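You operate a simulated robot arm through the tools that you are given. There is no shell and no other tool. Be economical: measure what you need, move in short steps, check, and stop when the job is done.

Carry out the task below with a simulated robot arm. There is one attempt and no reset: what you move stays moved.

## Task
Take the silver number block that says "62" from the steel plate top and put it on the packing bench top. Put the blue tape pack from the fourth store shelf from the bottom on the short blue board. Pull the drawer open. The order is free.

Only the result counts: the job must be done as asked and must still hold three seconds after the hand-in. Knocking over, shifting, dropping, spilling or breaking anything else fails it.

## Robot
A 6-joint arm with a fingered hand on a trunk, on a base that drives. Base frame: it is fixed to the floor where the robot stands at the start and does not move with it; the origin is under the middle of the robot, x ahead of it, y to its left, z up; the surface under the hand at the start is at about z = 945. Units: mm, degrees, N and s.
With the tool pointing down near the work surface it reaches from about 240 to 560 mm from the robot's upright axis, wherever it stands. Its first joint turns from -166.0 to 166.0 degrees. Places, roughly: blue tape pack (19x9x4 cm) [4200, 400, 1300]; drawer [4000, 1100, 600]; packing bench top [3100, -1900, 900]; short blue board [2250, -250, 750]. Payload 3.1 kg.
The TCP is the grasp point between the finger pads, 22 mm short of the fingertips. In the tool frame z runs along the fingers and y along their closing line. Largest opening 132 mm; the body of the gripper starts 60 mm behind the TCP. The gripper is a hand of 4 fingers: y runs from the thumb to the fingers, the wrist lies at [0, 0, -218] in the tool frame.
Orientation is that of the tool frame in the base frame, as a unit quaternion [x, y, z, w]. With the fingers straight down and closing along the base's y, the tool's x points along the base's -x, its y along +y and its z along -z.

## Interface
- The arm moves only by the tool send_rows. Its arguments are lists of equal length, an entry for each row: "xyz": the shift along the tool's x, y, z in units of 50 mm (1.0 is 50 mm), a list of three; "turn": the turn, a rotation vector about the tool's x, y, z in units of 8 degrees (1.0 is 8 degrees), a list of three. In form: {"xyz": [[dx, dy, dz], ...], "turn": [[rx, ry, rz], ...]}. A call has 1 to 12 rows; each row shifts and turns the commanded pose from where the row before left it, along the tool's axes as they then stand. A call with a number of a shift or a turn outside -1 to 1 is refused whole. A row lasts 0.2 s, in which the tool goes at most 50 mm and 8.6 degrees; a call with a longer step from one row to the next is refused whole. A pose out of reach is approached as far as the arm can. The call stops where the force on the tool passes 40 N (or 10 N more than at its start, if that is more) or the arm is blocked; 0.2 s more then pass. In this call time passes only in rows, and 0.2 s behind the last. The reply holds the time, the measured pose of the TCP, the force on the tool along the base axes, the opening and the grip force, in the units named above and with some noise, with the torque about the TCP (base axes, N m) and any sound that the robot's microphone picked up.
- Cameras (640 x 400 px; columns grow to the right, rows downward): "scene" is now at [17.7, 139.6, 1642.8]; the picture's right is [-0.10, -1.00, 0.00], its down [-0.78, 0.07, -0.62] and it looks along [0.62, -0.06, -0.79] (base axes); focal length 250 px, centre (320, 200). "wrist" rides on the gripper at [53, -53, -84] in the tool frame; the picture's right is [0.71, 0.71, 0.00], its down [-0.53, 0.53, -0.67] and it looks along [-0.47, 0.47, 0.74] (tool axes); focal length 247 px, centre (320, 200).
- snapshot(camera): a new picture of that camera. The clock stands still meanwhile.
- lift_body(by): slides the trunk up (or, below 0, down) by that many mm; the arm and the scene camera ride with it, the base frame stays. It gives what a move gives, with no picture.
- base_move(legs): drives the robot by 1 to 6 legs, each [ahead, left, turn to the left] in mm, mm and degrees, along the robot's own axes; the way and the turn of a leg run together, so that a leg with both is an arc; at most 1500 mm and 180 degrees a leg. The arm and the cameras ride along, it lands a little off, and it stops where it bumps. It gives what a move gives.
- move_fingers(finger1, finger2, finger3, thumb_bend): sets how far each is bent, from 0 (flat) to 1 (curled in); at 0.3 the hand is open as for a grip, at 0.7 the pads meet at the TCP. One left out holds its place. A second passes; each finger stops where it meets its share of the squeeze, and holds until it gets a number again. It is the only way to open and close the hand. It gives what a move gives, with no picture; readings hold the bend of each and the force on the fingers (four entries, about 0 where the hand has none), thumb and palm.
- head_to(pan, tilt): turns the head with the scene camera to pan (to the left, within 155 degrees either way) and tilt (down, from -29 to 69), counted from straight ahead of the robot. It gives what a move gives.
- point_at(camera, pixels): there is no depth. For up to 12 entries [column, row, z] of the newest picture of that camera ("zoom" is the newest enlarged one), the place [x, y] in the base frame at which the ray of that pixel passes the height z, good to about 3 mm. The clock stands still meanwhile.
- close_up(camera, box): a new picture of the part [left, top, right, bottom] of that camera's present view, enlarged. The clock stands still meanwhile.
- job_done(): hands the job in; it is judged then, once.

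Keep the steps short. Do not move on a guess: measure, check each grasp and each placing, and mend mistakes. In all there are 110 turns and 90 pictures (those below and enlarged ones count). Leave the gripper open and the arm clear of the work at the hand-in unless told otherwise, and finish with a single line.

The tools are called after "Emit:" by a JSON object that holds its "method" and its "body". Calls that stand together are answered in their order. send_rows: Moves the arm, as the interface text tells. Its arguments: {"type":"object","properties":{"xyz":{"type":"array","items":{"type":"array","items":{"type":"number"}}},"turn":{"type":"array","items":{"type":"array","items":{"type":"number"}}}},"required":["xyz","turn"]} The other tools are called the same way: lift_body (by) slides the trunk up or down; move_fingers (finger1, finger2, finger3, thumb_bend) moves the fingers one by one; base_move (legs) drives the base; head_to (pan, tilt) turns the head that bears the scene camera; snapshot (camera) takes a picture; point_at (camera, pixels) gives the place at which the rays of pixels pass given heights; close_up (camera, box) takes an enlarged picture of a part of a camera's view; job_done () hands the job in.

At the start:

```text
time: 0.0
tool_pos: [413.9, 197.0, 1166.1]
tcp_rot: [0.0, 1.0, 0.0, 0.001]
wrist_force: [-0.6, 0.7, 1.1]
torque: [0.0, 0.04, 0.02]
grip_width: 132.0
gripper_force: 0.0
shape: jaw
bend: [0.3, 0.3, 0.3, 0.3]
finger forces: [0.0, 0.0, 0.0, 0.1, 0.0, 0.1]
trunk travel left (down, up): [-325.0, 61.0]
robot x, y, heading: [-1.4, -0.2, 0.2]
head pan, tilt: [-5.5, 51.7]
```

scene: 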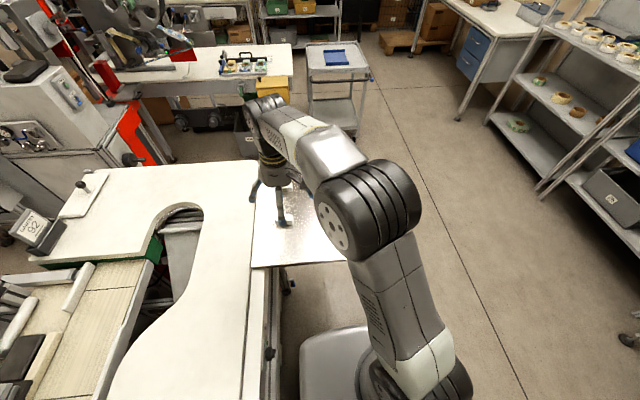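
wrist: 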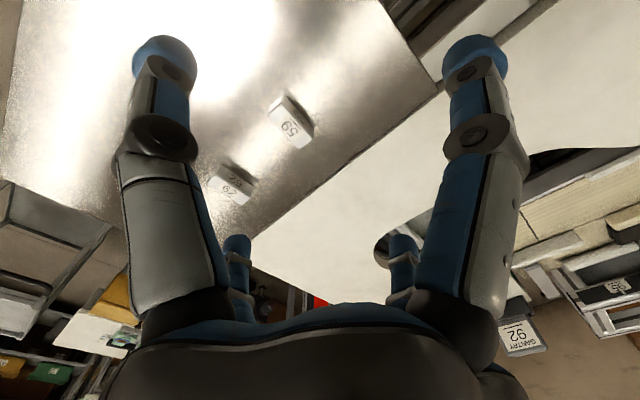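

I see two silver blocks in the wrist picture, at about (290,120) and (230,185). I'll enlarge both to read the numbers.

Emit:
{"method": "close_up", "body": {"camera": "wrist", "box": [190, 70, 350, 220]}}

Emit:
{"method": "point_at", "body": {"camera": "wrist", "pixels": [[290, 120, 945], [230, 185, 945], [300, 118, 965]]}}

```text
2.67 times, centred on (270, 145) of wrist
```

zoom: 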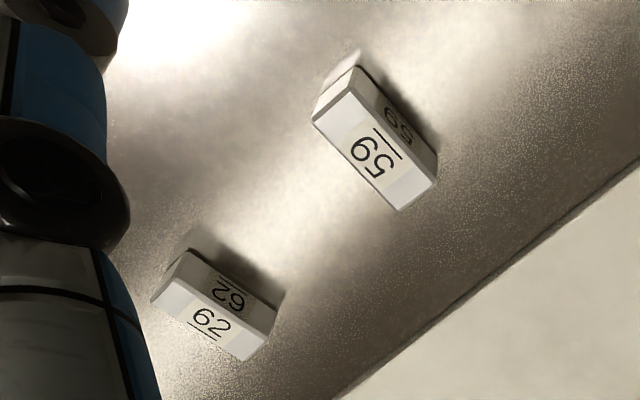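

```text
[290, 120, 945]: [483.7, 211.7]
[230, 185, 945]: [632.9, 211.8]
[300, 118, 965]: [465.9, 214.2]
```

Emit:
{"method": "close_up", "body": {"camera": "wrist", "box": [215, 155, 271, 211]}}

```text
7.14 times, centred on (243, 183) of wrist
```

zoom: 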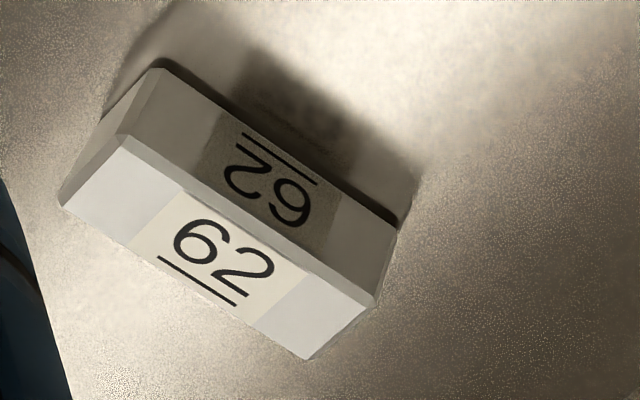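

Emit:
{"method": "point_at", "body": {"camera": "zoom", "pixels": [[155, 68, 945], [398, 228, 945], [120, 138, 965], [375, 303, 965], [308, 358, 965], [60, 207, 965], [120, 138, 975], [375, 303, 975], [308, 358, 975], [60, 207, 975]]}}

Emit:
{"method": "head_to", "body": {"pan": 0, "tilt": 25}}

Emit:
{"method": "snapshot", "body": {"camera": "scene"}}

```text
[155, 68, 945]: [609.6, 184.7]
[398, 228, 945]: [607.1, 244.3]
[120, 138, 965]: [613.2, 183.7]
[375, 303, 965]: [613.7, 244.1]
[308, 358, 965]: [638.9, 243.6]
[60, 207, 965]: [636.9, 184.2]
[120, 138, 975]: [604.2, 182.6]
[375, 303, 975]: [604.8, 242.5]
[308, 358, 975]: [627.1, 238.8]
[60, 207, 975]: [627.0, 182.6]
```

```text
time: 0.9
tool_pos: [414.7, 198.1, 1167.5]
tcp_rot: [0.0, 1.0, -0.001, 0.0]
wrist_force: [0.9, -0.4, 0.8]
torque: [-0.02, -0.01, -0.02]
grip_width: 132.0
gripper_force: 0.0
shape: jaw
bend: [0.3, 0.3, 0.3, 0.3]
finger forces: [0.0, 0.0, 0.0, 0.0, 0.0, 0.1]
trunk travel left (down, up): [-325.0, 61.0]
robot x, y, heading: [6.0, -1.3, 0.1]
head pan, tilt: [0.0, 25.0]
```

```text
85 pictures are left
```

scene: 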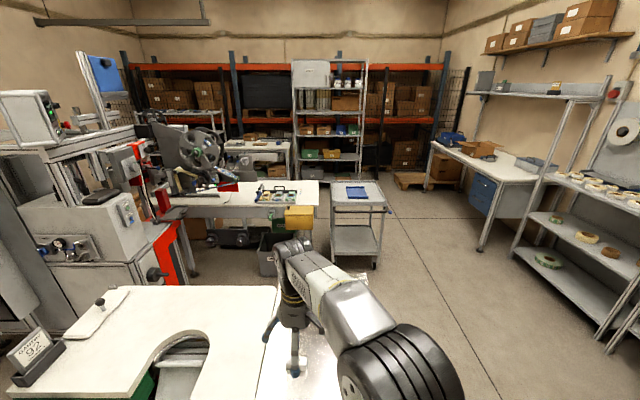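

Block 62 has its centre near (621,213), is about 60 long in y and 25 in x, with its top near z 970. It is out of reach from here (656 mm), so I have to drive ahead. I'll check the floor and clearance in front first.

Emit:
{"method": "head_to", "body": {"pan": -10, "tilt": 69}}

Emit:
{"method": "snapshot", "body": {"camera": "scene"}}

```text
time: 2.0
tool_pos: [413.1, 197.7, 1167.2]
tcp_rot: [0.0, 1.0, 0.0, 0.0]
wrist_force: [-0.4, 0.7, 0.3]
torque: [0.04, -0.01, 0.0]
grip_width: 131.9
gripper_force: 0.1
shape: jaw
bend: [0.3, 0.3, 0.3, 0.3]
finger forces: [0.0, 0.1, 0.0, 0.1, 0.0, 0.0]
trunk travel left (down, up): [-325.0, 61.0]
robot x, y, heading: [0.9, 1.2, -0.2]
head pan, tilt: [-10.0, 68.8]
```

```text
84 pictures are left
```

scene: 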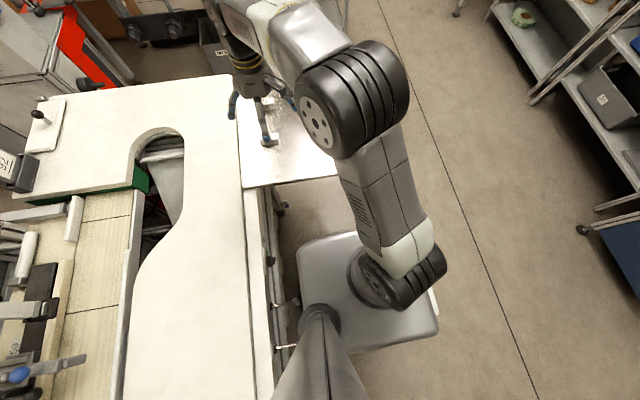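

Emit:
{"method": "point_at", "body": {"camera": "scene", "pixels": [[338, 175, 945], [245, 188, 945], [251, 380, 945], [228, 80, 945], [358, 234, 300], [438, 325, 300], [297, 248, 300], [265, 146, 945], [272, 104, 945], [358, 234, 600], [438, 325, 600], [297, 248, 600]]}}

```text
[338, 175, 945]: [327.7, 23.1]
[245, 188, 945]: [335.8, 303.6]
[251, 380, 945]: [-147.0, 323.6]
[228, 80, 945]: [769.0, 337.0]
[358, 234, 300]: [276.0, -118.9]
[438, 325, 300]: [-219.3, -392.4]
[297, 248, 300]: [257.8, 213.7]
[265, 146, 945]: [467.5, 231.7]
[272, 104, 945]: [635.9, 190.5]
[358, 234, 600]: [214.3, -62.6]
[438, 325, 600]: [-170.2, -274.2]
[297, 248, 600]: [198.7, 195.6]
```

The steel plate spans x 330–770 and y 23–303. I'll drive to its right side: first right 280, then ahead 550. The plate stays on my left and the block comes to about 470 mm away.

Emit:
{"method": "base_move", "body": {"legs": [[0, -280, 0], [560, 0, 0]]}}

Emit:
{"method": "head_to", "body": {"pan": 60, "tilt": 60}}

Emit:
{"method": "snapshot", "body": {"camera": "scene"}}

```text
time: 6.8
tool_pos: [976.1, -82.6, 1166.6]
tcp_rot: [0.0, 1.0, 0.0, 0.0]
wrist_force: [-0.1, 0.6, 0.4]
torque: [0.01, 0.02, 0.0]
grip_width: 131.8
gripper_force: 0.1
shape: jaw
bend: [0.3, 0.3, 0.3, 0.3]
finger forces: [0.0, 0.0, 0.1, 0.0, 0.0, 0.0]
trunk travel left (down, up): [-325.0, 61.0]
robot x, y, heading: [560.1, -280.1, -0.2]
head pan, tilt: [-10.0, 68.8]
```

```text
time: 8.2
tool_pos: [975.6, -83.0, 1167.6]
tcp_rot: [0.001, 1.0, 0.0, 0.0]
wrist_force: [0.0, 0.1, -0.7]
torque: [-0.01, -0.03, 0.0]
grip_width: 132.0
gripper_force: 0.0
shape: jaw
bend: [0.3, 0.3, 0.3, 0.3]
finger forces: [0.1, 0.0, 0.0, 0.0, 0.0, 0.0]
trunk travel left (down, up): [-325.0, 61.0]
robot x, y, heading: [561.6, -281.8, -0.4]
head pan, tilt: [60.0, 60.0]
```

```text
83 pictures are left
```

scene: 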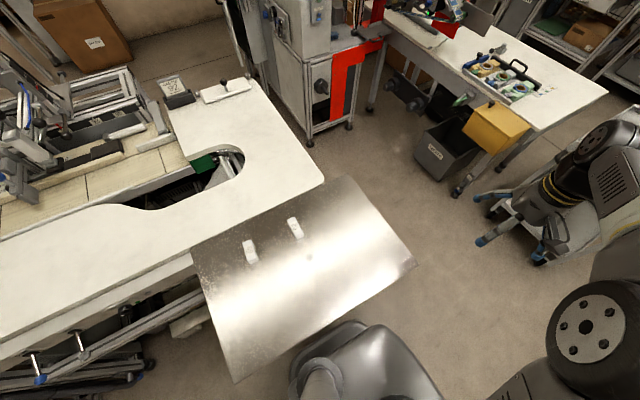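

Emit:
{"method": "close_up", "body": {"camera": "scene", "box": [225, 200, 321, 280]}}

Emit:
{"method": "point_at", "body": {"camera": "scene", "pixels": [[296, 228, 970], [250, 252, 970], [415, 265, 945], [232, 382, 945]]}}

```text
5.00 times, centred on (273, 240) of scene
```

zoom: 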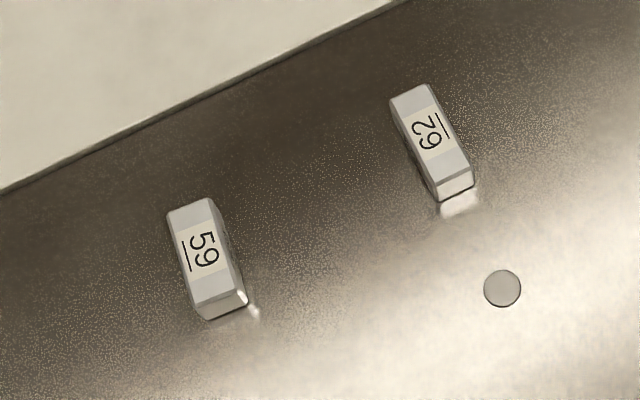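

```text
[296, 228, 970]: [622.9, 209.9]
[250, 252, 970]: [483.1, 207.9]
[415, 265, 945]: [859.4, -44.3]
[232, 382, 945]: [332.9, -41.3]
```

62 is confirmed at about (622,212). I'll move the hand above it: 10 rows of shift, then a 90° turn so the fingers close along the block's short side (x).

Emit:
{"method": "send_rows", "body": {"xyz": [[0.706, 0.59, 0.12], [0.706, 0.59, 0.12], [0.706, 0.59, 0.12], [0.706, 0.59, 0.12], [0.706, 0.59, 0.12], [0.706, 0.59, 0.12], [0.706, 0.59, 0.12], [0.706, 0.59, 0.12], [0.706, 0.59, 0.12], [0.706, 0.59, 0.12]], "turn": [[0, 0, 0], [0, 0, 0], [0, 0, 0], [0, 0, 0], [0, 0, 0], [0, 0, 0], [0, 0, 0], [0, 0, 0], [0, 0, 0], [0, 0, 0]]}}

Emit:
{"method": "send_rows", "body": {"xyz": [[0, 0, 0], [0, 0, 0], [0, 0, 0], [0, 0, 0], [0, 0, 0], [0, 0, 0], [0, 0, 0], [0, 0, 0], [0, 0, 0], [0, 0, 0], [0, 0, 0], [0, 0, 0]], "turn": [[0, 0, -0.9375], [0, 0, -0.9375], [0, 0, -0.9375], [0, 0, -0.9375], [0, 0, -0.9375], [0, 0, -0.9375], [0, 0, -0.9375], [0, 0, -0.9375], [0, 0, -0.9375], [0, 0, -0.9375], [0, 0, -0.9375], [0, 0, -0.9375]]}}

Emit:
{"method": "snapshot", "body": {"camera": "wrist"}}

```text
time: 10.4
tool_pos: [621.6, 213.9, 1106.3]
tcp_rot: [-0.001, 1.0, -0.001, -0.001]
wrist_force: [-0.4, 0.2, -0.1]
torque: [-0.02, -0.01, -0.06]
grip_width: 132.1
gripper_force: 0.0
shape: jaw
bend: [0.3, 0.3, 0.3, 0.3]
finger forces: [0.0, 0.0, 0.0, 0.0, 0.0, 0.0]
trunk travel left (down, up): [-325.0, 61.0]
robot x, y, heading: [563.5, -279.9, 0.2]
head pan, tilt: [60.0, 60.0]
```

```text
time: 13.0
tool_pos: [622.7, 211.8, 1106.1]
tcp_rot: [0.708, -0.706, 0.0, 0.0]
wrist_force: [-0.1, 0.0, 0.2]
torque: [0.0, -0.01, -0.01]
grip_width: 132.1
gripper_force: 0.1
shape: jaw
bend: [0.3, 0.3, 0.3, 0.3]
finger forces: [0.1, 0.0, 0.0, 0.0, 0.1, 0.0]
trunk travel left (down, up): [-325.0, 61.0]
robot x, y, heading: [563.5, -281.1, -0.2]
head pan, tilt: [60.0, 60.0]
```

```text
81 pictures are left
```

wrist: 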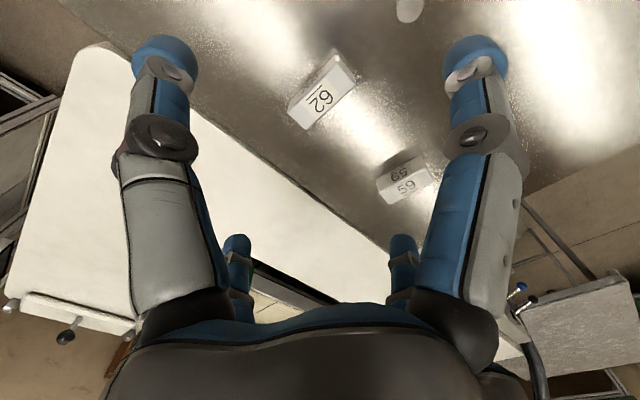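

Emit:
{"method": "close_up", "body": {"camera": "wrist", "box": [270, 40, 380, 140]}}

```text
4.00 times, centred on (325, 90) of wrist
```

zoom: 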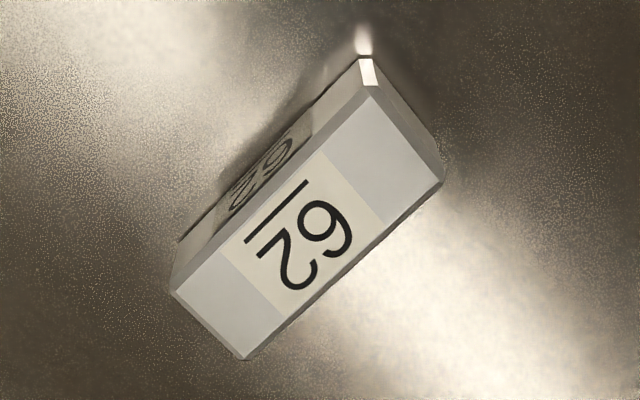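

Emit:
{"method": "point_at", "body": {"camera": "zoom", "pixels": [[370, 92, 968], [442, 182, 968], [243, 358, 968], [172, 290, 968], [180, 240, 945], [360, 58, 945]]}}

```text
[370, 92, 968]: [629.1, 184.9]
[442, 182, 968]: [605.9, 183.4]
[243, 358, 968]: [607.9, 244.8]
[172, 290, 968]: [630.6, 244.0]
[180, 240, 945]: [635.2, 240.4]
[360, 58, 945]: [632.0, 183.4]
```

The block's centre reads (619,214), with its top near 968. I'll shift 4 mm in x and 2 mm in y and descend to TCP z≈972, in small rows.

Emit:
{"method": "send_rows", "body": {"xyz": [[-0.04, 0.08, 0.6], [0, 0, 0.6], [0, 0, 0.6], [0, 0, 0.4], [0, 0, 0.3], [0, 0, 0.2]], "turn": [[0, 0, 0], [0, 0, 0], [0, 0, 0], [0, 0, 0], [0, 0, 0], [0, 0, 0]]}}

Emit:
{"method": "snapshot", "body": {"camera": "wrist"}}

Emit:
{"method": "snapshot", "body": {"camera": "scene"}}

```text
time: 14.4
tool_pos: [618.9, 213.4, 971.8]
tcp_rot: [0.707, -0.707, 0.0, 0.0]
wrist_force: [-0.2, -0.2, -0.2]
torque: [-0.01, 0.01, 0.04]
grip_width: 132.0
gripper_force: 0.1
shape: jaw
bend: [0.3, 0.3, 0.3, 0.3]
finger forces: [0.0, 0.1, 0.1, 0.0, 0.0, 0.1]
trunk travel left (down, up): [-325.0, 61.0]
robot x, y, heading: [562.5, -280.8, 0.1]
head pan, tilt: [60.0, 60.0]
```

```text
79 pictures are left
```

wrist: 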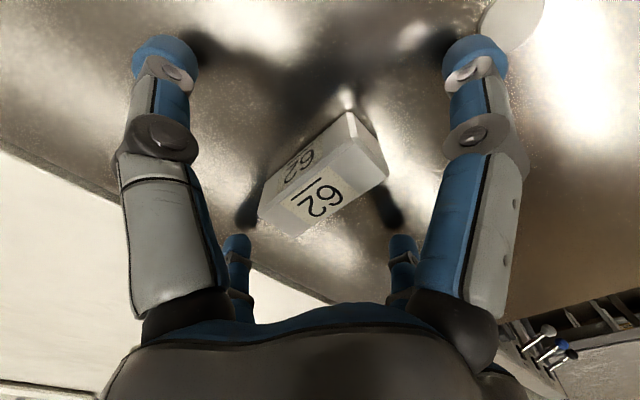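

```text
78 pictures are left
```

scene: 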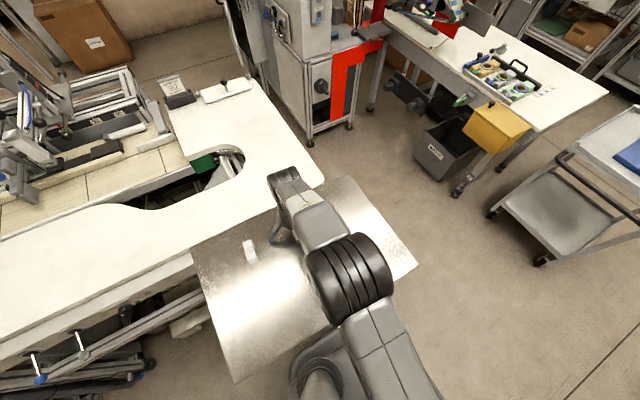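

The four fingers stand in a cross around block 62, and the block is centred between them. I'll close partly, to 0.5, and check contact.

Emit:
{"method": "move_fingers", "body": {"finger1": 0.5, "finger2": 0.5, "finger3": 0.5, "thumb_bend": 0.5}}

Emit:
{"method": "snapshot", "body": {"camera": "wrist"}}

```text
time: 15.4
tool_pos: [618.1, 213.4, 973.7]
tcp_rot: [-0.707, 0.707, 0.002, 0.002]
wrist_force: [0.9, 1.7, 22.5]
torque: [-0.33, 0.17, 0.0]
grip_width: 44.8
gripper_force: 12.0
shape: fingers
bend: [0.47, 0.48, 0.49, 0.5]
finger forces: [10.2, 7.1, 2.2, 0.1, 3.2, 0.0]
trunk travel left (down, up): [-325.0, 61.0]
robot x, y, heading: [559.7, -284.9, -0.1]
head pan, tilt: [60.0, 60.0]
```

```text
77 pictures are left
```

wrist: 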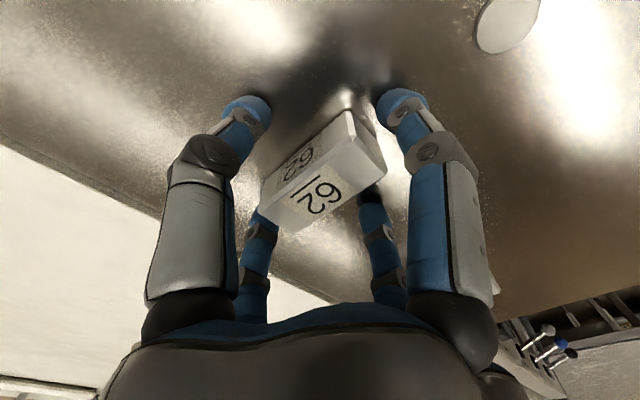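

Fz is 22 N, so the curled tips press on the plate. I'll raise 10 mm, then close on.

Emit:
{"method": "send_rows", "body": {"xyz": [[0, 0, -0.2]], "turn": [[0, 0, 0]]}}

Emit:
{"method": "move_fingers", "body": {"finger1": 0.6, "finger2": 0.6, "finger3": 0.6, "thumb_bend": 0.6}}

Emit:
{"method": "snapshot", "body": {"camera": "wrist"}}

```text
time: 15.8
tool_pos: [616.7, 212.8, 979.7]
tcp_rot: [-0.707, 0.707, -0.001, 0.0]
wrist_force: [-0.3, -0.9, -0.2]
torque: [-0.03, -0.01, 0.03]
grip_width: 41.2
gripper_force: 0.2
shape: fingers
bend: [0.5, 0.5, 0.5, 0.5]
finger forces: [0.0, 0.0, 0.1, 0.0, 0.0, 0.0]
trunk travel left (down, up): [-325.0, 61.0]
robot x, y, heading: [565.2, -279.4, 0.0]
head pan, tilt: [60.0, 60.0]
```

```text
time: 16.8
tool_pos: [619.1, 215.0, 981.1]
tcp_rot: [-0.707, 0.707, 0.0, 0.0]
wrist_force: [0.8, 0.3, 0.1]
torque: [-0.02, -0.03, -0.03]
grip_width: 27.3
gripper_force: 4.6
shape: fingers
bend: [0.53, 0.6, 0.53, 0.6]
finger forces: [5.2, 0.1, 5.2, 0.0, 0.0, 0.0]
trunk travel left (down, up): [-325.0, 61.0]
robot x, y, heading: [563.8, -281.3, -0.2]
head pan, tilt: [60.0, 60.0]
```

```text
76 pictures are left
```

wrist: 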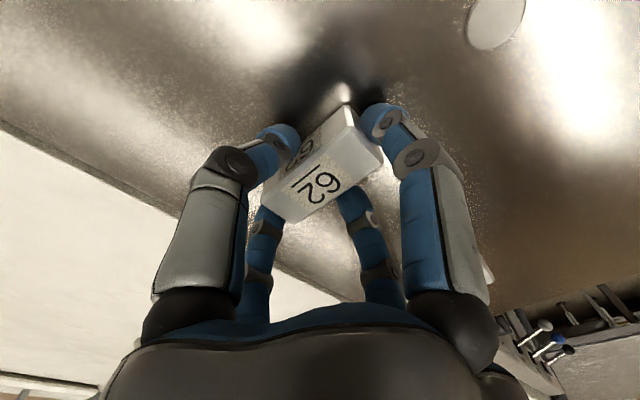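

Fingers 1 and 3 touch the block's ends at 5 N each. Next I'll close finger 2 and the thumb, and squeeze all of them.

Emit:
{"method": "move_fingers", "body": {"finger1": 0.7, "finger2": 0.7, "finger3": 0.7, "thumb_bend": 0.7}}

Emit:
{"method": "send_rows", "body": {"xyz": [[0, 0, -0.5], [0, 0, -0.8], [0, 0, -0.8]], "turn": [[0, 0, 0], [0, 0, 0], [0, 0, 0]]}}

Emit:
{"method": "snapshot", "body": {"camera": "wrist"}}

```text
time: 17.8
tool_pos: [618.1, 213.6, 982.4]
tcp_rot: [0.707, -0.707, 0.0, 0.001]
wrist_force: [0.4, -0.1, 1.2]
torque: [0.0, 0.0, 0.01]
grip_width: 24.6
gripper_force: 13.7
shape: fingers
bend: [0.53, 0.64, 0.53, 0.64]
finger forces: [7.0, 4.7, 6.8, 0.0, 7.8, 0.0]
trunk travel left (down, up): [-325.0, 61.0]
robot x, y, heading: [561.5, -280.4, 0.2]
head pan, tilt: [60.0, 60.0]
```

```text
time: 18.6
tool_pos: [617.7, 214.4, 1086.9]
tcp_rot: [0.707, -0.707, 0.0, 0.001]
wrist_force: [-0.2, -0.5, -0.8]
torque: [-0.04, 0.0, -0.01]
grip_width: 24.5
gripper_force: 12.9
shape: fingers
bend: [0.53, 0.64, 0.53, 0.64]
finger forces: [6.9, 4.7, 6.8, 0.0, 7.6, 0.1]
trunk travel left (down, up): [-325.0, 61.0]
robot x, y, heading: [562.4, -279.1, 0.1]
head pan, tilt: [60.0, 60.0]
```

```text
75 pictures are left
```

wrist: 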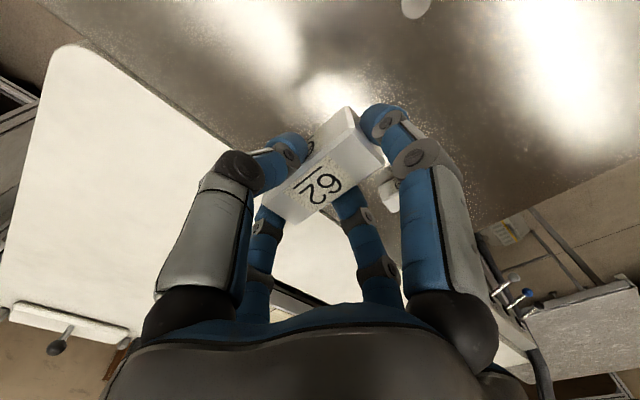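

The block is held and lifted. Next I'll look toward the packing bench on the right.

Emit:
{"method": "head_to", "body": {"pan": -30, "tilt": 25}}

Emit:
{"method": "snapshot", "body": {"camera": "scene"}}

```text
time: 20.3
tool_pos: [617.1, 214.4, 1085.0]
tcp_rot: [0.707, -0.707, 0.0, 0.0]
wrist_force: [0.0, -0.3, -1.5]
torque: [0.0, 0.01, 0.03]
grip_width: 24.4
gripper_force: 13.3
shape: fingers
bend: [0.53, 0.64, 0.53, 0.64]
finger forces: [6.9, 4.7, 6.9, 0.1, 7.5, 0.0]
trunk travel left (down, up): [-325.0, 61.0]
robot x, y, heading: [557.7, -278.2, 0.2]
head pan, tilt: [-30.0, 25.0]
```

```text
74 pictures are left
```

scene: 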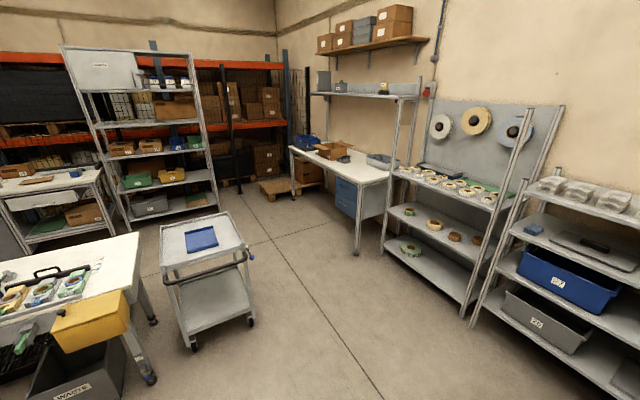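

Emit:
{"method": "point_at", "body": {"camera": "scene", "pixels": [[290, 148, 900], [358, 186, 900], [398, 168, 900], [355, 252, 0], [293, 196, 0], [192, 350, 0], [252, 325, 0], [170, 268, 750], [245, 250, 750], [200, 238, 750], [465, 315, 0], [386, 252, 0]]}}

Emit:
{"method": "close_up", "body": {"camera": "scene", "box": [270, 60, 450, 260]}}

Emit:
{"method": "close_up", "body": {"camera": "scene", "box": [60, 40, 240, 240]}}

```text
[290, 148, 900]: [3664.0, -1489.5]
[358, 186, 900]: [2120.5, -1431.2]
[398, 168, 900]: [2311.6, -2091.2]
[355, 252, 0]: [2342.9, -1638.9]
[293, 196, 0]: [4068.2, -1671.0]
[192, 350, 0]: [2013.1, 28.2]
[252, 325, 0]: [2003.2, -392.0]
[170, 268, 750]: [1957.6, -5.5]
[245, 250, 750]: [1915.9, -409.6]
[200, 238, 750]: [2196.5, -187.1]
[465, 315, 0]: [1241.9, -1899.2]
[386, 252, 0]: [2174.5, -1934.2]
```

```text
2.00 times, centred on (360, 160) of scene
```

zoom: 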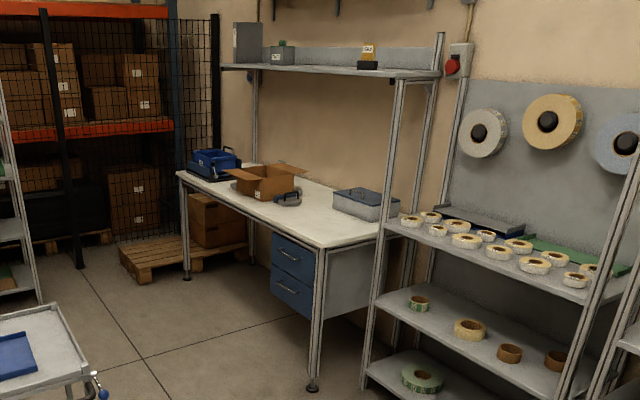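

```text
2.00 times, centred on (150, 140) of scene
```

zoom: 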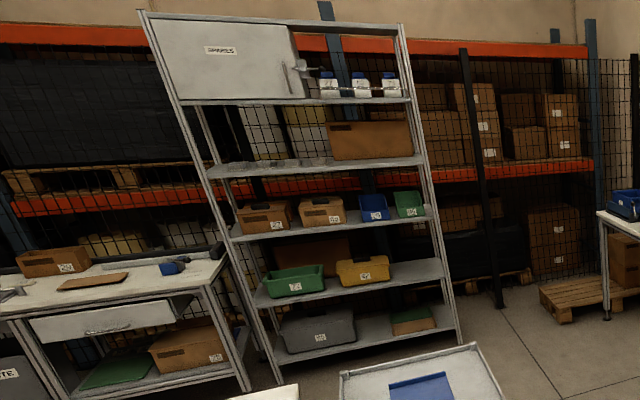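

The bench front edge is near y=-1450 and it spans x 2120–3660. I'll bring the arm to the front and up, then drive.

Emit:
{"method": "send_rows", "body": {"xyz": [[0.657, -0.572, -0.1], [0.657, -0.572, -0.1], [0.657, -0.572, -0.1], [0.657, -0.572, -0.1], [0.657, -0.572, -0.1], [0.657, -0.572, -0.1], [0.657, -0.572, -0.1], [0.657, -0.572, -0.1], [0.657, -0.572, -0.1], [0.657, -0.572, -0.1], [0.657, -0.572, -0.1], [0.657, -0.572, -0.1]], "turn": [[0, 0, 0], [0, 0, 0], [0, 0, 0], [0, 0, 0], [0, 0, 0], [0, 0, 0], [0, 0, 0], [0, 0, 0], [0, 0, 0], [0, 0, 0], [0, 0, 0], [0, 0, 0]]}}

Emit:
{"method": "base_move", "body": {"legs": [[0, -650, 0], [1050, 0, 0], [900, 0, 0], [0, 0, -90]]}}

Emit:
{"method": "head_to", "body": {"pan": 0, "tilt": 45}}

Emit:
{"method": "snapshot", "body": {"camera": "scene"}}

```text
time: 22.9
tool_pos: [965.1, -181.7, 1147.5]
tcp_rot: [0.708, -0.706, 0.0, 0.0]
wrist_force: [0.0, -0.9, -1.3]
torque: [0.04, 0.04, -0.04]
grip_width: 24.1
gripper_force: 12.7
shape: fingers
bend: [0.53, 0.64, 0.53, 0.64]
finger forces: [6.8, 4.7, 6.9, 0.1, 7.4, 0.0]
trunk travel left (down, up): [-325.0, 61.0]
robot x, y, heading: [560.0, -280.9, -0.2]
head pan, tilt: [-30.0, 25.0]
```

```text
time: 39.7
tool_pos: [2606.9, -1329.5, 1147.8]
tcp_rot: [0.003, 1.0, 0.0, 0.0]
wrist_force: [-0.5, 0.7, -1.1]
torque: [-0.01, 0.0, -0.02]
grip_width: 24.0
gripper_force: 12.5
shape: fingers
bend: [0.53, 0.64, 0.53, 0.64]
finger forces: [6.7, 4.5, 6.8, 0.1, 7.2, 0.0]
trunk travel left (down, up): [-325.0, 61.0]
robot x, y, heading: [2511.2, -923.5, -90.3]
head pan, tilt: [-30.0, 25.0]
```

```text
time: 40.6
tool_pos: [2607.1, -1329.5, 1147.5]
tcp_rot: [0.004, 1.0, 0.0, -0.001]
wrist_force: [0.3, 0.4, -1.3]
torque: [0.01, -0.04, 0.02]
grip_width: 24.1
gripper_force: 12.3
shape: fingers
bend: [0.53, 0.64, 0.53, 0.64]
finger forces: [6.7, 4.6, 6.8, 0.0, 7.2, 0.0]
trunk travel left (down, up): [-325.0, 61.0]
robot x, y, heading: [2509.7, -924.2, -90.2]
head pan, tilt: [0.0, 45.0]
```

```text
71 pictures are left
```

scene: 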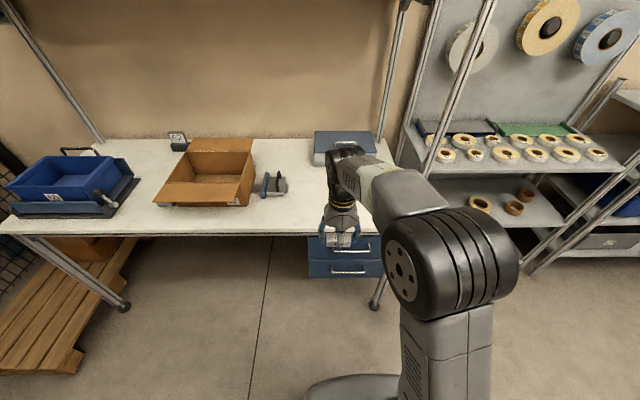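

Emit:
{"method": "point_at", "body": {"camera": "scene", "pixels": [[10, 231, 900], [250, 235, 900], [390, 238, 900], [250, 205, 900], [285, 195, 900], [318, 165, 900], [300, 215, 900], [310, 365, 300], [105, 142, 900], [385, 142, 900], [310, 278, 500]]}}

Emit:
{"method": "close_up", "body": {"camera": "scene", "box": [230, 120, 400, 260]}}

```text
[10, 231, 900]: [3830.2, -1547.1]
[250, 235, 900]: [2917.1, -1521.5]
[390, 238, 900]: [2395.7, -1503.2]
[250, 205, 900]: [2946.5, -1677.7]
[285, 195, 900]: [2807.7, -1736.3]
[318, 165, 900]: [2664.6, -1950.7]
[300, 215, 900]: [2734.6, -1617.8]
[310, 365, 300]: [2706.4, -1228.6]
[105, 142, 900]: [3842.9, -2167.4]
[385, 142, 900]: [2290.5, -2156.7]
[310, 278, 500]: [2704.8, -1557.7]
```

```text
2.86 times, centred on (315, 190) of scene
```

zoom: 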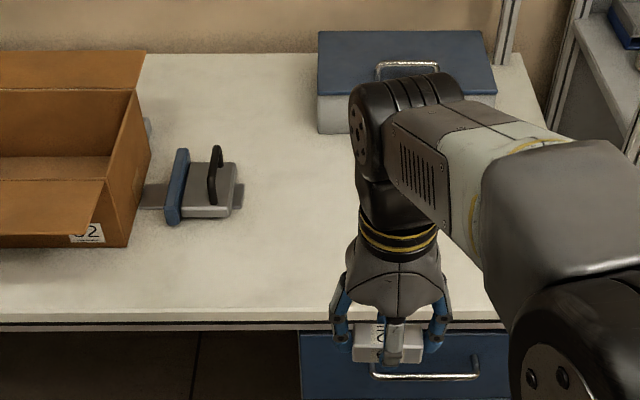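

The spot near (2610,-1640) is free: the tape dispenser is at x>2760 and the box lies behind. I'll drive ahead 220 toward the bench and look with the wrist camera.

Emit:
{"method": "base_move", "body": {"legs": [[220, 0, 0]]}}

Emit:
{"method": "send_rows", "body": {"xyz": [[0, -0.9, 0], [0, -0.9, 0]], "turn": [[0, 0, 0], [0, 0, 0]]}}

Emit:
{"method": "snapshot", "body": {"camera": "scene"}}

Emit:
{"method": "snapshot", "body": {"camera": "wrist"}}

```text
time: 42.3
tool_pos: [2606.0, -1550.0, 1146.3]
tcp_rot: [0.003, 1.0, 0.0, 0.0]
wrist_force: [-0.4, -0.4, -0.9]
torque: [0.02, 0.01, -0.02]
grip_width: 24.2
gripper_force: 12.5
shape: fingers
bend: [0.53, 0.64, 0.53, 0.64]
finger forces: [6.7, 4.6, 6.7, 0.0, 7.3, 0.1]
trunk travel left (down, up): [-325.0, 61.0]
robot x, y, heading: [2505.7, -1148.9, -90.3]
head pan, tilt: [0.0, 45.0]
```

```text
time: 42.9
tool_pos: [2606.2, -1640.4, 1146.6]
tcp_rot: [0.004, 1.0, 0.002, 0.0]
wrist_force: [-0.5, -0.5, -2.1]
torque: [0.0, 0.02, 0.03]
grip_width: 24.0
gripper_force: 13.3
shape: fingers
bend: [0.53, 0.64, 0.53, 0.64]
finger forces: [6.8, 4.6, 6.8, 0.1, 7.3, 0.1]
trunk travel left (down, up): [-325.0, 61.0]
robot x, y, heading: [2506.0, -1147.9, -90.5]
head pan, tilt: [0.0, 45.0]
```

```text
69 pictures are left
```

scene: 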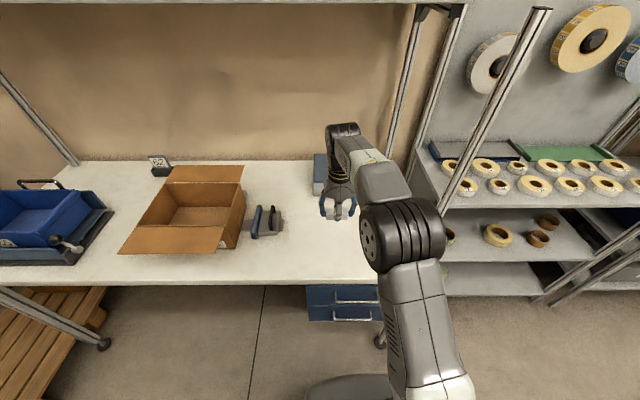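

```text
68 pictures are left
```

wrist: 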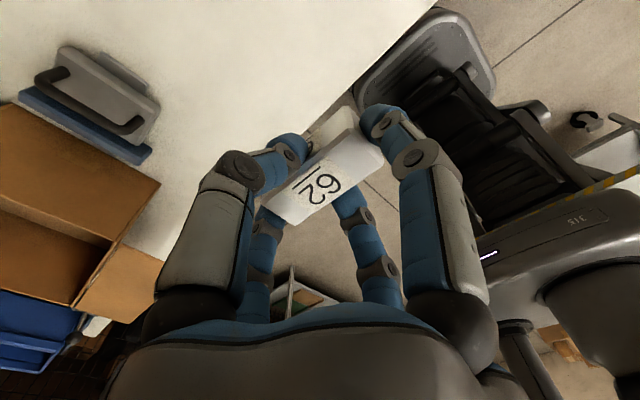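

Emit:
{"method": "point_at", "body": {"camera": "scene", "pixels": [[250, 284, 900], [250, 284, 870], [250, 284, 930], [330, 282, 900], [275, 240, 900], [322, 196, 900]]}}

Emit:
{"method": "point_at", "body": {"camera": "wrist", "pixels": [[360, 85, 900], [200, 250, 900], [360, 85, 870], [360, 85, 930]]}}

```text
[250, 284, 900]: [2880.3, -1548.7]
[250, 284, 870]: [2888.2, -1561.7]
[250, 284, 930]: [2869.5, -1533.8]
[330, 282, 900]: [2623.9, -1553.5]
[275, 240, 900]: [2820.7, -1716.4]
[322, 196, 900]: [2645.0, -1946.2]
```

```text
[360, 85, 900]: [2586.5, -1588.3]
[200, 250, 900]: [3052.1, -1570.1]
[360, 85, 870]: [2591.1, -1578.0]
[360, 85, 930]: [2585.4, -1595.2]
```

The bench edge is near y=-1550, so I'll drive 50 closer to put TCP at y≈-1690, then descend to about 960.

Emit:
{"method": "base_move", "body": {"legs": [[50, 0, 0]]}}

Emit:
{"method": "send_rows", "body": {"xyz": [[0, 0, 0.9], [0, 0, 0.9], [0, 0, 0.9], [0, 0, 0.9]], "turn": [[0, 0, 0], [0, 0, 0], [0, 0, 0], [0, 0, 0]]}}

Emit:
{"method": "close_up", "body": {"camera": "scene", "box": [260, 150, 420, 330]}}

Emit:
{"method": "snapshot", "body": {"camera": "wrist"}}

```text
time: 43.8
tool_pos: [2605.0, -1690.3, 1145.9]
tcp_rot: [0.003, 1.0, 0.001, 0.0]
wrist_force: [0.1, -0.3, -2.2]
torque: [0.02, 0.01, 0.01]
grip_width: 24.3
gripper_force: 12.5
shape: fingers
bend: [0.53, 0.64, 0.53, 0.64]
finger forces: [6.7, 4.7, 6.8, 0.0, 7.3, 0.1]
trunk travel left (down, up): [-325.0, 61.0]
robot x, y, heading: [2510.1, -1201.2, -90.4]
head pan, tilt: [0.0, 45.0]
```

```text
time: 44.8
tool_pos: [2603.9, -1687.9, 965.8]
tcp_rot: [0.004, 1.0, 0.0, 0.0]
wrist_force: [-0.2, 0.4, -0.7]
torque: [0.02, 0.01, -0.02]
grip_width: 23.8
gripper_force: 12.4
shape: fingers
bend: [0.53, 0.64, 0.53, 0.64]
finger forces: [6.7, 4.5, 6.7, 0.0, 7.1, 0.0]
trunk travel left (down, up): [-325.0, 61.0]
robot x, y, heading: [2510.1, -1194.7, -90.3]
head pan, tilt: [0.0, 45.0]
```

```text
2.22 times, centred on (340, 240) of scene
```

zoom: 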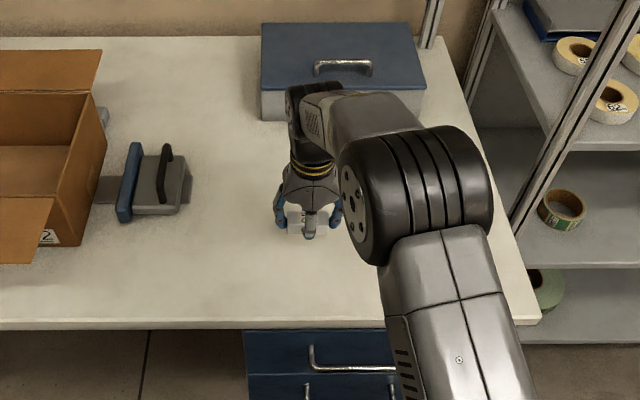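

```text
66 pictures are left
```

wrist: 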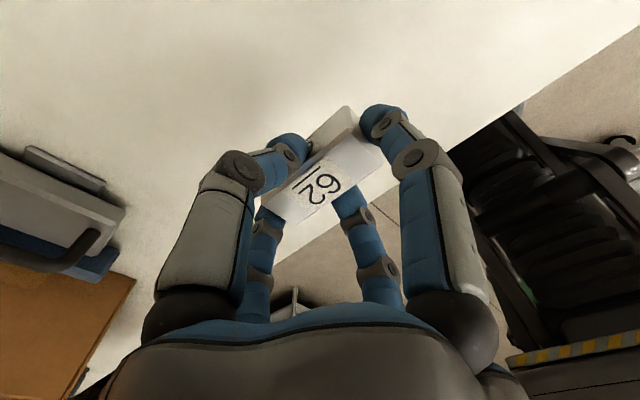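

The spot is clear and well inside the edge. Next I'll descend in small rows until contact.

Emit:
{"method": "send_rows", "body": {"xyz": [[0, 0, 0.2], [0, 0, 0.1], [0, 0, 0.06], [0, 0, 0.06]], "turn": [[0, 0, 0], [0, 0, 0], [0, 0, 0], [0, 0, 0]]}}

```text
time: 45.8
tool_pos: [2604.0, -1689.5, 944.8]
tcp_rot: [0.003, 1.0, 0.0, 0.001]
wrist_force: [0.5, 0.8, -0.7]
torque: [0.0, 0.0, -0.04]
grip_width: 24.2
gripper_force: 13.6
shape: fingers
bend: [0.53, 0.64, 0.53, 0.64]
finger forces: [6.7, 4.6, 6.7, 0.0, 7.1, 0.0]
trunk travel left (down, up): [-325.0, 61.0]
robot x, y, heading: [2510.9, -1197.7, -90.4]
head pan, tilt: [0.0, 45.0]
```

No contact yet at 945; I'll go on in 2 mm rows.

Emit:
{"method": "send_rows", "body": {"xyz": [[0, 0, 0.04], [0, 0, 0.04], [0, 0, 0.04]], "turn": [[0, 0, 0], [0, 0, 0], [0, 0, 0]]}}

Emit:
{"method": "send_rows", "body": {"xyz": [[0, 0, 0.04], [0, 0, 0.03]], "turn": [[0, 0, 0], [0, 0, 0]]}}

```text
time: 46.6
tool_pos: [2603.8, -1689.6, 940.5]
tcp_rot: [0.005, 1.0, 0.0, 0.0]
wrist_force: [-0.5, -0.1, -1.4]
torque: [0.01, 0.0, -0.04]
grip_width: 24.0
gripper_force: 12.8
shape: fingers
bend: [0.53, 0.64, 0.53, 0.64]
finger forces: [6.9, 4.5, 6.9, 0.0, 7.2, 0.0]
trunk travel left (down, up): [-325.0, 61.0]
robot x, y, heading: [2505.4, -1195.9, -90.6]
head pan, tilt: [0.0, 45.0]
```

```text
time: 47.2
tool_pos: [2605.4, -1689.6, 936.2]
tcp_rot: [0.003, 1.0, 0.0, 0.001]
wrist_force: [0.1, -0.4, -1.1]
torque: [-0.02, 0.02, -0.02]
grip_width: 24.0
gripper_force: 12.4
shape: fingers
bend: [0.53, 0.64, 0.53, 0.64]
finger forces: [6.7, 4.5, 6.7, 0.0, 7.1, 0.1]
trunk travel left (down, up): [-325.0, 61.0]
robot x, y, heading: [2507.9, -1195.2, -90.7]
head pan, tilt: [0.0, 45.0]
```

Emit:
{"method": "send_rows", "body": {"xyz": [[0, 0, 0.04], [0, 0, 0.04]], "turn": [[0, 0, 0], [0, 0, 0]]}}

Emit:
{"method": "close_up", "body": {"camera": "scene", "box": [310, 180, 370, 230]}}

```text
time: 47.8
tool_pos: [2604.4, -1689.0, 933.5]
tcp_rot: [0.003, 1.0, 0.0, 0.0]
wrist_force: [-0.6, 0.1, -1.1]
torque: [-0.01, -0.01, -0.01]
grip_width: 24.0
gripper_force: 12.8
shape: fingers
bend: [0.53, 0.64, 0.53, 0.64]
finger forces: [6.7, 4.5, 6.7, 0.1, 7.2, 0.0]
trunk travel left (down, up): [-325.0, 61.0]
robot x, y, heading: [2505.6, -1197.9, -90.3]
head pan, tilt: [0.0, 45.0]
```

```text
8.00 times, centred on (340, 205) of scene
```

zoom: 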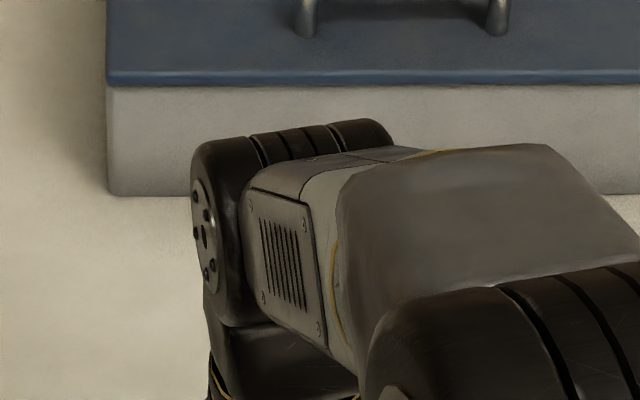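

Emit:
{"method": "send_rows", "body": {"xyz": [[0, 0, 0.03], [0, 0, 0.03], [0, 0, 0.03]], "turn": [[0, 0, 0], [0, 0, 0], [0, 0, 0]]}}

Emit:
{"method": "snapshot", "body": {"camera": "scene"}}

```text
time: 48.6
tool_pos: [2604.3, -1689.9, 929.0]
tcp_rot: [0.003, 1.0, 0.0, 0.0]
wrist_force: [1.5, -0.8, -1.2]
torque: [0.01, 0.03, -0.03]
grip_width: 24.0
gripper_force: 12.2
shape: fingers
bend: [0.53, 0.64, 0.53, 0.64]
finger forces: [6.7, 4.4, 6.8, 0.0, 7.1, 0.0]
trunk travel left (down, up): [-325.0, 61.0]
robot x, y, heading: [2509.8, -1196.0, -90.5]
head pan, tilt: [0.0, 45.0]
```

```text
64 pictures are left
```

scene: 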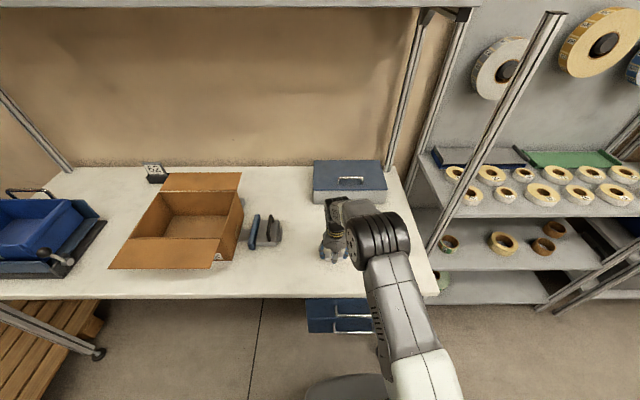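

Emit:
{"method": "send_rows", "body": {"xyz": [[0, 0, 0.05], [0, 0, 0.05], [0, 0, 0.05], [0, 0, 0.05], [0, 0, 0.05], [0, 0, 0.05]], "turn": [[0, 0, 0], [0, 0, 0], [0, 0, 0], [0, 0, 0], [0, 0, 0], [0, 0, 0]]}}

Emit:
{"method": "point_at", "body": {"camera": "scene", "pixels": [[280, 297, 900], [280, 297, 850], [280, 297, 800]]}}

```text
time: 50.0
tool_pos: [2604.4, -1688.6, 913.0]
tcp_rot: [0.004, 1.0, 0.0, 0.0]
wrist_force: [0.1, -1.0, -0.6]
torque: [-0.02, 0.01, -0.03]
grip_width: 24.0
gripper_force: 12.3
shape: fingers
bend: [0.53, 0.64, 0.53, 0.64]
finger forces: [6.7, 4.5, 6.7, 0.0, 7.2, 0.1]
trunk travel left (down, up): [-325.0, 61.0]
robot x, y, heading: [2511.0, -1196.9, -90.4]
head pan, tilt: [0.0, 45.0]
```

```text
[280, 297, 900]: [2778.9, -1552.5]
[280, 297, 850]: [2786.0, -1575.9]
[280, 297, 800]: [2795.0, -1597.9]
```

Emit:
{"method": "snapshot", "body": {"camera": "wrist"}}

Emit:
{"method": "close_up", "body": {"camera": "scene", "box": [290, 190, 390, 290]}}

```text
63 pictures are left
```

wrist: 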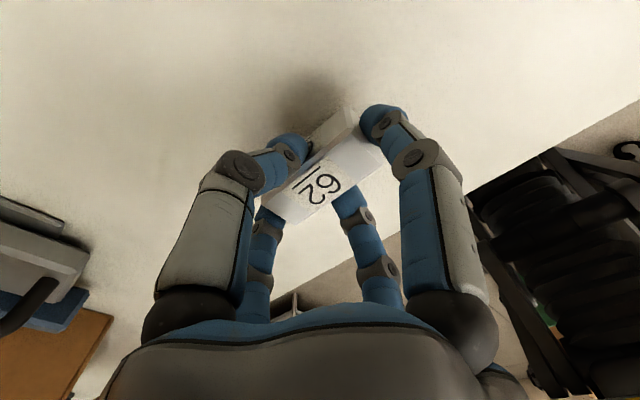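

```text
4.00 times, centred on (340, 240) of scene
```

zoom: 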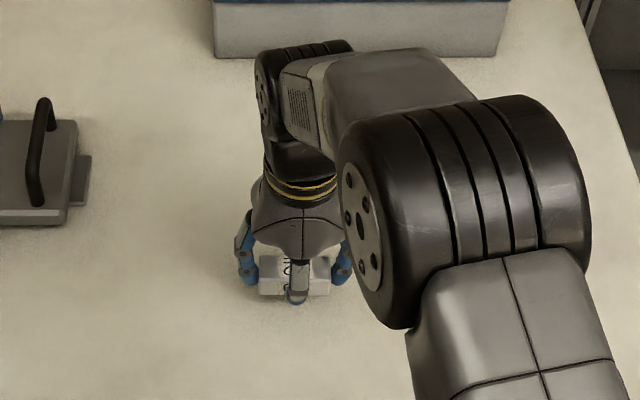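

Still above the surface, with a soft shadow some way off. I'll continue down in 2.5 mm rows.

Emit:
{"method": "send_rows", "body": {"xyz": [[0, 0, 0.05], [0, 0, 0.05], [0, 0, 0.05], [0, 0, 0.05], [0, 0, 0.05], [0, 0, 0.05], [0, 0, 0.05], [0, 0, 0.05]], "turn": [[0, 0, 0], [0, 0, 0], [0, 0, 0], [0, 0, 0], [0, 0, 0], [0, 0, 0], [0, 0, 0], [0, 0, 0]]}}

```text
time: 51.8
tool_pos: [2604.5, -1689.7, 895.6]
tcp_rot: [0.004, 1.0, -0.001, -0.001]
wrist_force: [1.6, -0.1, 13.0]
torque: [0.0, 0.01, 0.02]
grip_width: 23.9
gripper_force: 14.6
shape: fingers
bend: [0.53, 0.64, 0.53, 0.64]
finger forces: [7.7, 5.7, 7.8, 0.0, 8.5, 0.0]
trunk travel left (down, up): [-325.0, 61.0]
robot x, y, heading: [2508.6, -1195.2, -90.3]
head pan, tilt: [0.0, 45.0]
```

Contact (13 N up), so the bench surface is near 858. I'll ease off 1 mm and open all the fingers.

Emit:
{"method": "send_rows", "body": {"xyz": [[0, 0, -0.02]], "turn": [[0, 0, 0]]}}

Emit:
{"method": "move_fingers", "body": {"finger1": 0.45, "finger2": 0.55, "finger3": 0.45, "thumb_bend": 0.55}}

Emit:
{"method": "move_fingers", "body": {"finger1": 0.3, "finger2": 0.3, "finger3": 0.3, "thumb_bend": 0.3}}

Emit:
{"method": "snapshot", "body": {"camera": "wrist"}}

```text
time: 52.2
tool_pos: [2604.4, -1690.0, 893.3]
tcp_rot: [0.003, 1.0, -0.001, 0.0]
wrist_force: [1.3, -3.3, 12.3]
torque: [-0.06, 0.01, 0.03]
grip_width: 24.0
gripper_force: 15.1
shape: fingers
bend: [0.53, 0.64, 0.53, 0.64]
finger forces: [7.7, 5.2, 7.9, 0.0, 9.6, 0.1]
trunk travel left (down, up): [-325.0, 61.0]
robot x, y, heading: [2509.1, -1199.2, -90.4]
head pan, tilt: [0.0, 45.0]
```

```text
time: 53.2
tool_pos: [2603.9, -1689.1, 894.4]
tcp_rot: [0.003, 1.0, 0.0, 0.0]
wrist_force: [-0.7, -0.1, -0.7]
torque: [0.02, -0.03, 0.02]
grip_width: 41.5
gripper_force: 0.0
shape: fingers
bend: [0.45, 0.55, 0.45, 0.55]
finger forces: [0.1, 0.0, 0.0, 0.1, 0.0, 0.1]
trunk travel left (down, up): [-325.0, 61.0]
robot x, y, heading: [2509.3, -1198.1, -90.5]
head pan, tilt: [0.0, 45.0]
```

```text
time: 54.2
tool_pos: [2604.6, -1688.9, 894.8]
tcp_rot: [0.004, 1.0, -0.001, 0.0]
wrist_force: [0.2, 0.3, -0.3]
torque: [0.0, 0.03, 0.03]
grip_width: 87.5
gripper_force: 0.1
shape: fingers
bend: [0.3, 0.3, 0.3, 0.3]
finger forces: [0.0, 0.0, 0.1, 0.0, 0.0, 0.1]
trunk travel left (down, up): [-325.0, 61.0]
robot x, y, heading: [2506.8, -1197.3, -90.4]
head pan, tilt: [0.0, 45.0]
```

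```text
61 pictures are left
```

wrist: 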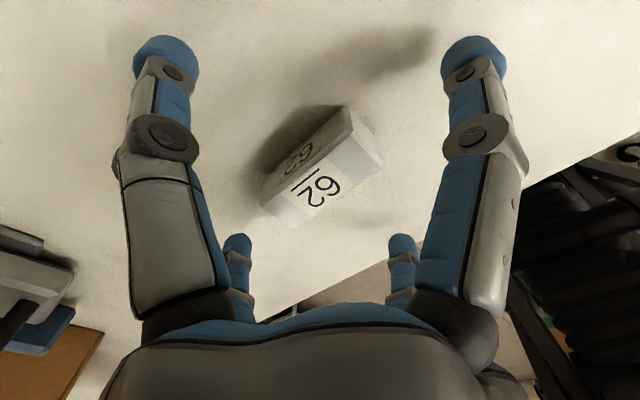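

The block stands free on the bench. I'll lift straight up, pull the arm back, and drive away.

Emit:
{"method": "send_rows", "body": {"xyz": [[0, 0, -0.8], [0, 0, -0.9], [0, 0, -0.9], [0, 0, -0.9], [0, 0, -0.9], [0, 0, -0.9]], "turn": [[0, 0, 0], [0, 0, 0], [0, 0, 0], [0, 0, 0], [0, 0, 0], [0, 0, 0]]}}

Emit:
{"method": "base_move", "body": {"legs": [[-300, 0, 0], [0, 0, 120]]}}

Emit:
{"method": "head_to", "body": {"pan": 10, "tilt": 15}}

Emit:
{"method": "snapshot", "body": {"camera": "scene"}}

```text
time: 55.6
tool_pos: [2603.9, -1689.9, 1159.0]
tcp_rot: [0.004, 1.0, 0.0, 0.0]
wrist_force: [0.4, 0.3, 0.7]
torque: [-0.01, 0.0, -0.01]
grip_width: 87.7
gripper_force: 0.0
shape: fingers
bend: [0.3, 0.3, 0.3, 0.3]
finger forces: [0.0, 0.0, 0.0, 0.0, 0.1, 0.0]
trunk travel left (down, up): [-325.0, 61.0]
robot x, y, heading: [2508.2, -1197.5, -90.2]
head pan, tilt: [0.0, 45.0]
```

```text
time: 62.6
tool_pos: [2892.4, -574.5, 1158.2]
tcp_rot: [0.861, -0.509, 0.0, 0.0]
wrist_force: [-0.4, 0.4, 0.2]
torque: [0.01, 0.02, 0.0]
grip_width: 87.7
gripper_force: 0.0
shape: fingers
bend: [0.3, 0.3, 0.3, 0.3]
finger forces: [0.0, 0.0, 0.0, 0.1, 0.1, 0.1]
trunk travel left (down, up): [-325.0, 61.0]
robot x, y, heading: [2510.6, -900.0, 28.9]
head pan, tilt: [0.0, 45.0]
```

```text
time: 63.6
tool_pos: [2892.6, -574.7, 1157.9]
tcp_rot: [0.861, -0.508, 0.0, 0.0]
wrist_force: [0.1, -0.1, -0.7]
torque: [0.01, -0.04, 0.0]
grip_width: 87.6
gripper_force: 0.0
shape: fingers
bend: [0.3, 0.3, 0.3, 0.3]
finger forces: [0.0, 0.0, 0.0, 0.0, 0.1, 0.0]
trunk travel left (down, up): [-325.0, 61.0]
robot x, y, heading: [2508.9, -897.5, 28.9]
head pan, tilt: [10.0, 15.0]
```

```text
60 pictures are left
```

scene: 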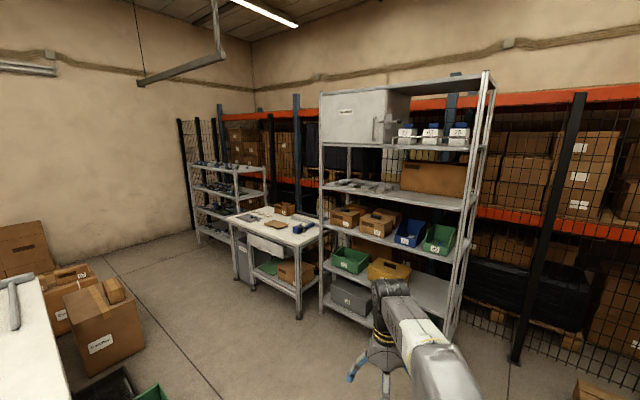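

Emit:
{"method": "close_up", "body": {"camera": "scene", "box": [310, 120, 490, 250]}}

Emit:
{"method": "close_up", "body": {"camera": "scene", "box": [225, 195, 325, 325]}}

Emit:
{"method": "point_at", "body": {"camera": "scene", "pixels": [[318, 190, 1300], [470, 208, 1300], [300, 318, 0], [255, 290, 0], [320, 310, 0], [445, 345, 0], [303, 244, 800], [230, 218, 800], [80, 370, 0]]}}

```text
3.08 times, centred on (400, 185) of scene
```

zoom: 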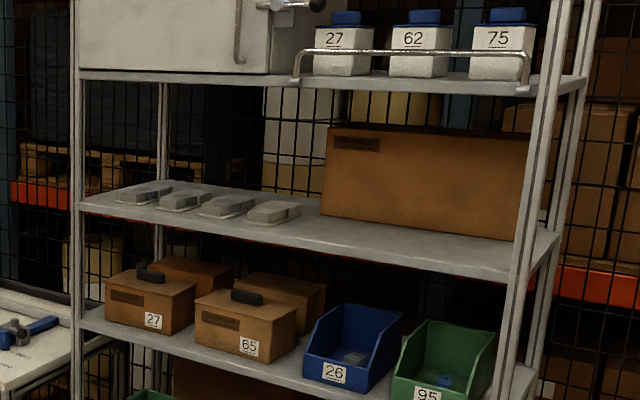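

```text
3.08 times, centred on (275, 260) of scene
```

zoom: 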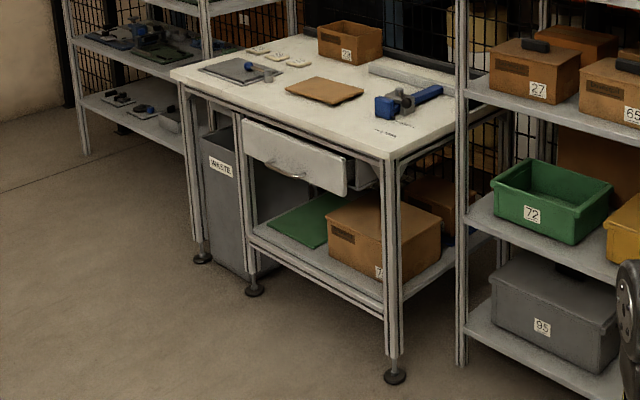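

```text
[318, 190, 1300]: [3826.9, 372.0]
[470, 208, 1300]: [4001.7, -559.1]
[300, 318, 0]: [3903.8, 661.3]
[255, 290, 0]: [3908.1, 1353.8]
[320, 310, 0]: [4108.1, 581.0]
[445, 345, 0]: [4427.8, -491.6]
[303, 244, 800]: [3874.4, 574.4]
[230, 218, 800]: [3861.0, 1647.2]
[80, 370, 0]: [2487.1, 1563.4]
```

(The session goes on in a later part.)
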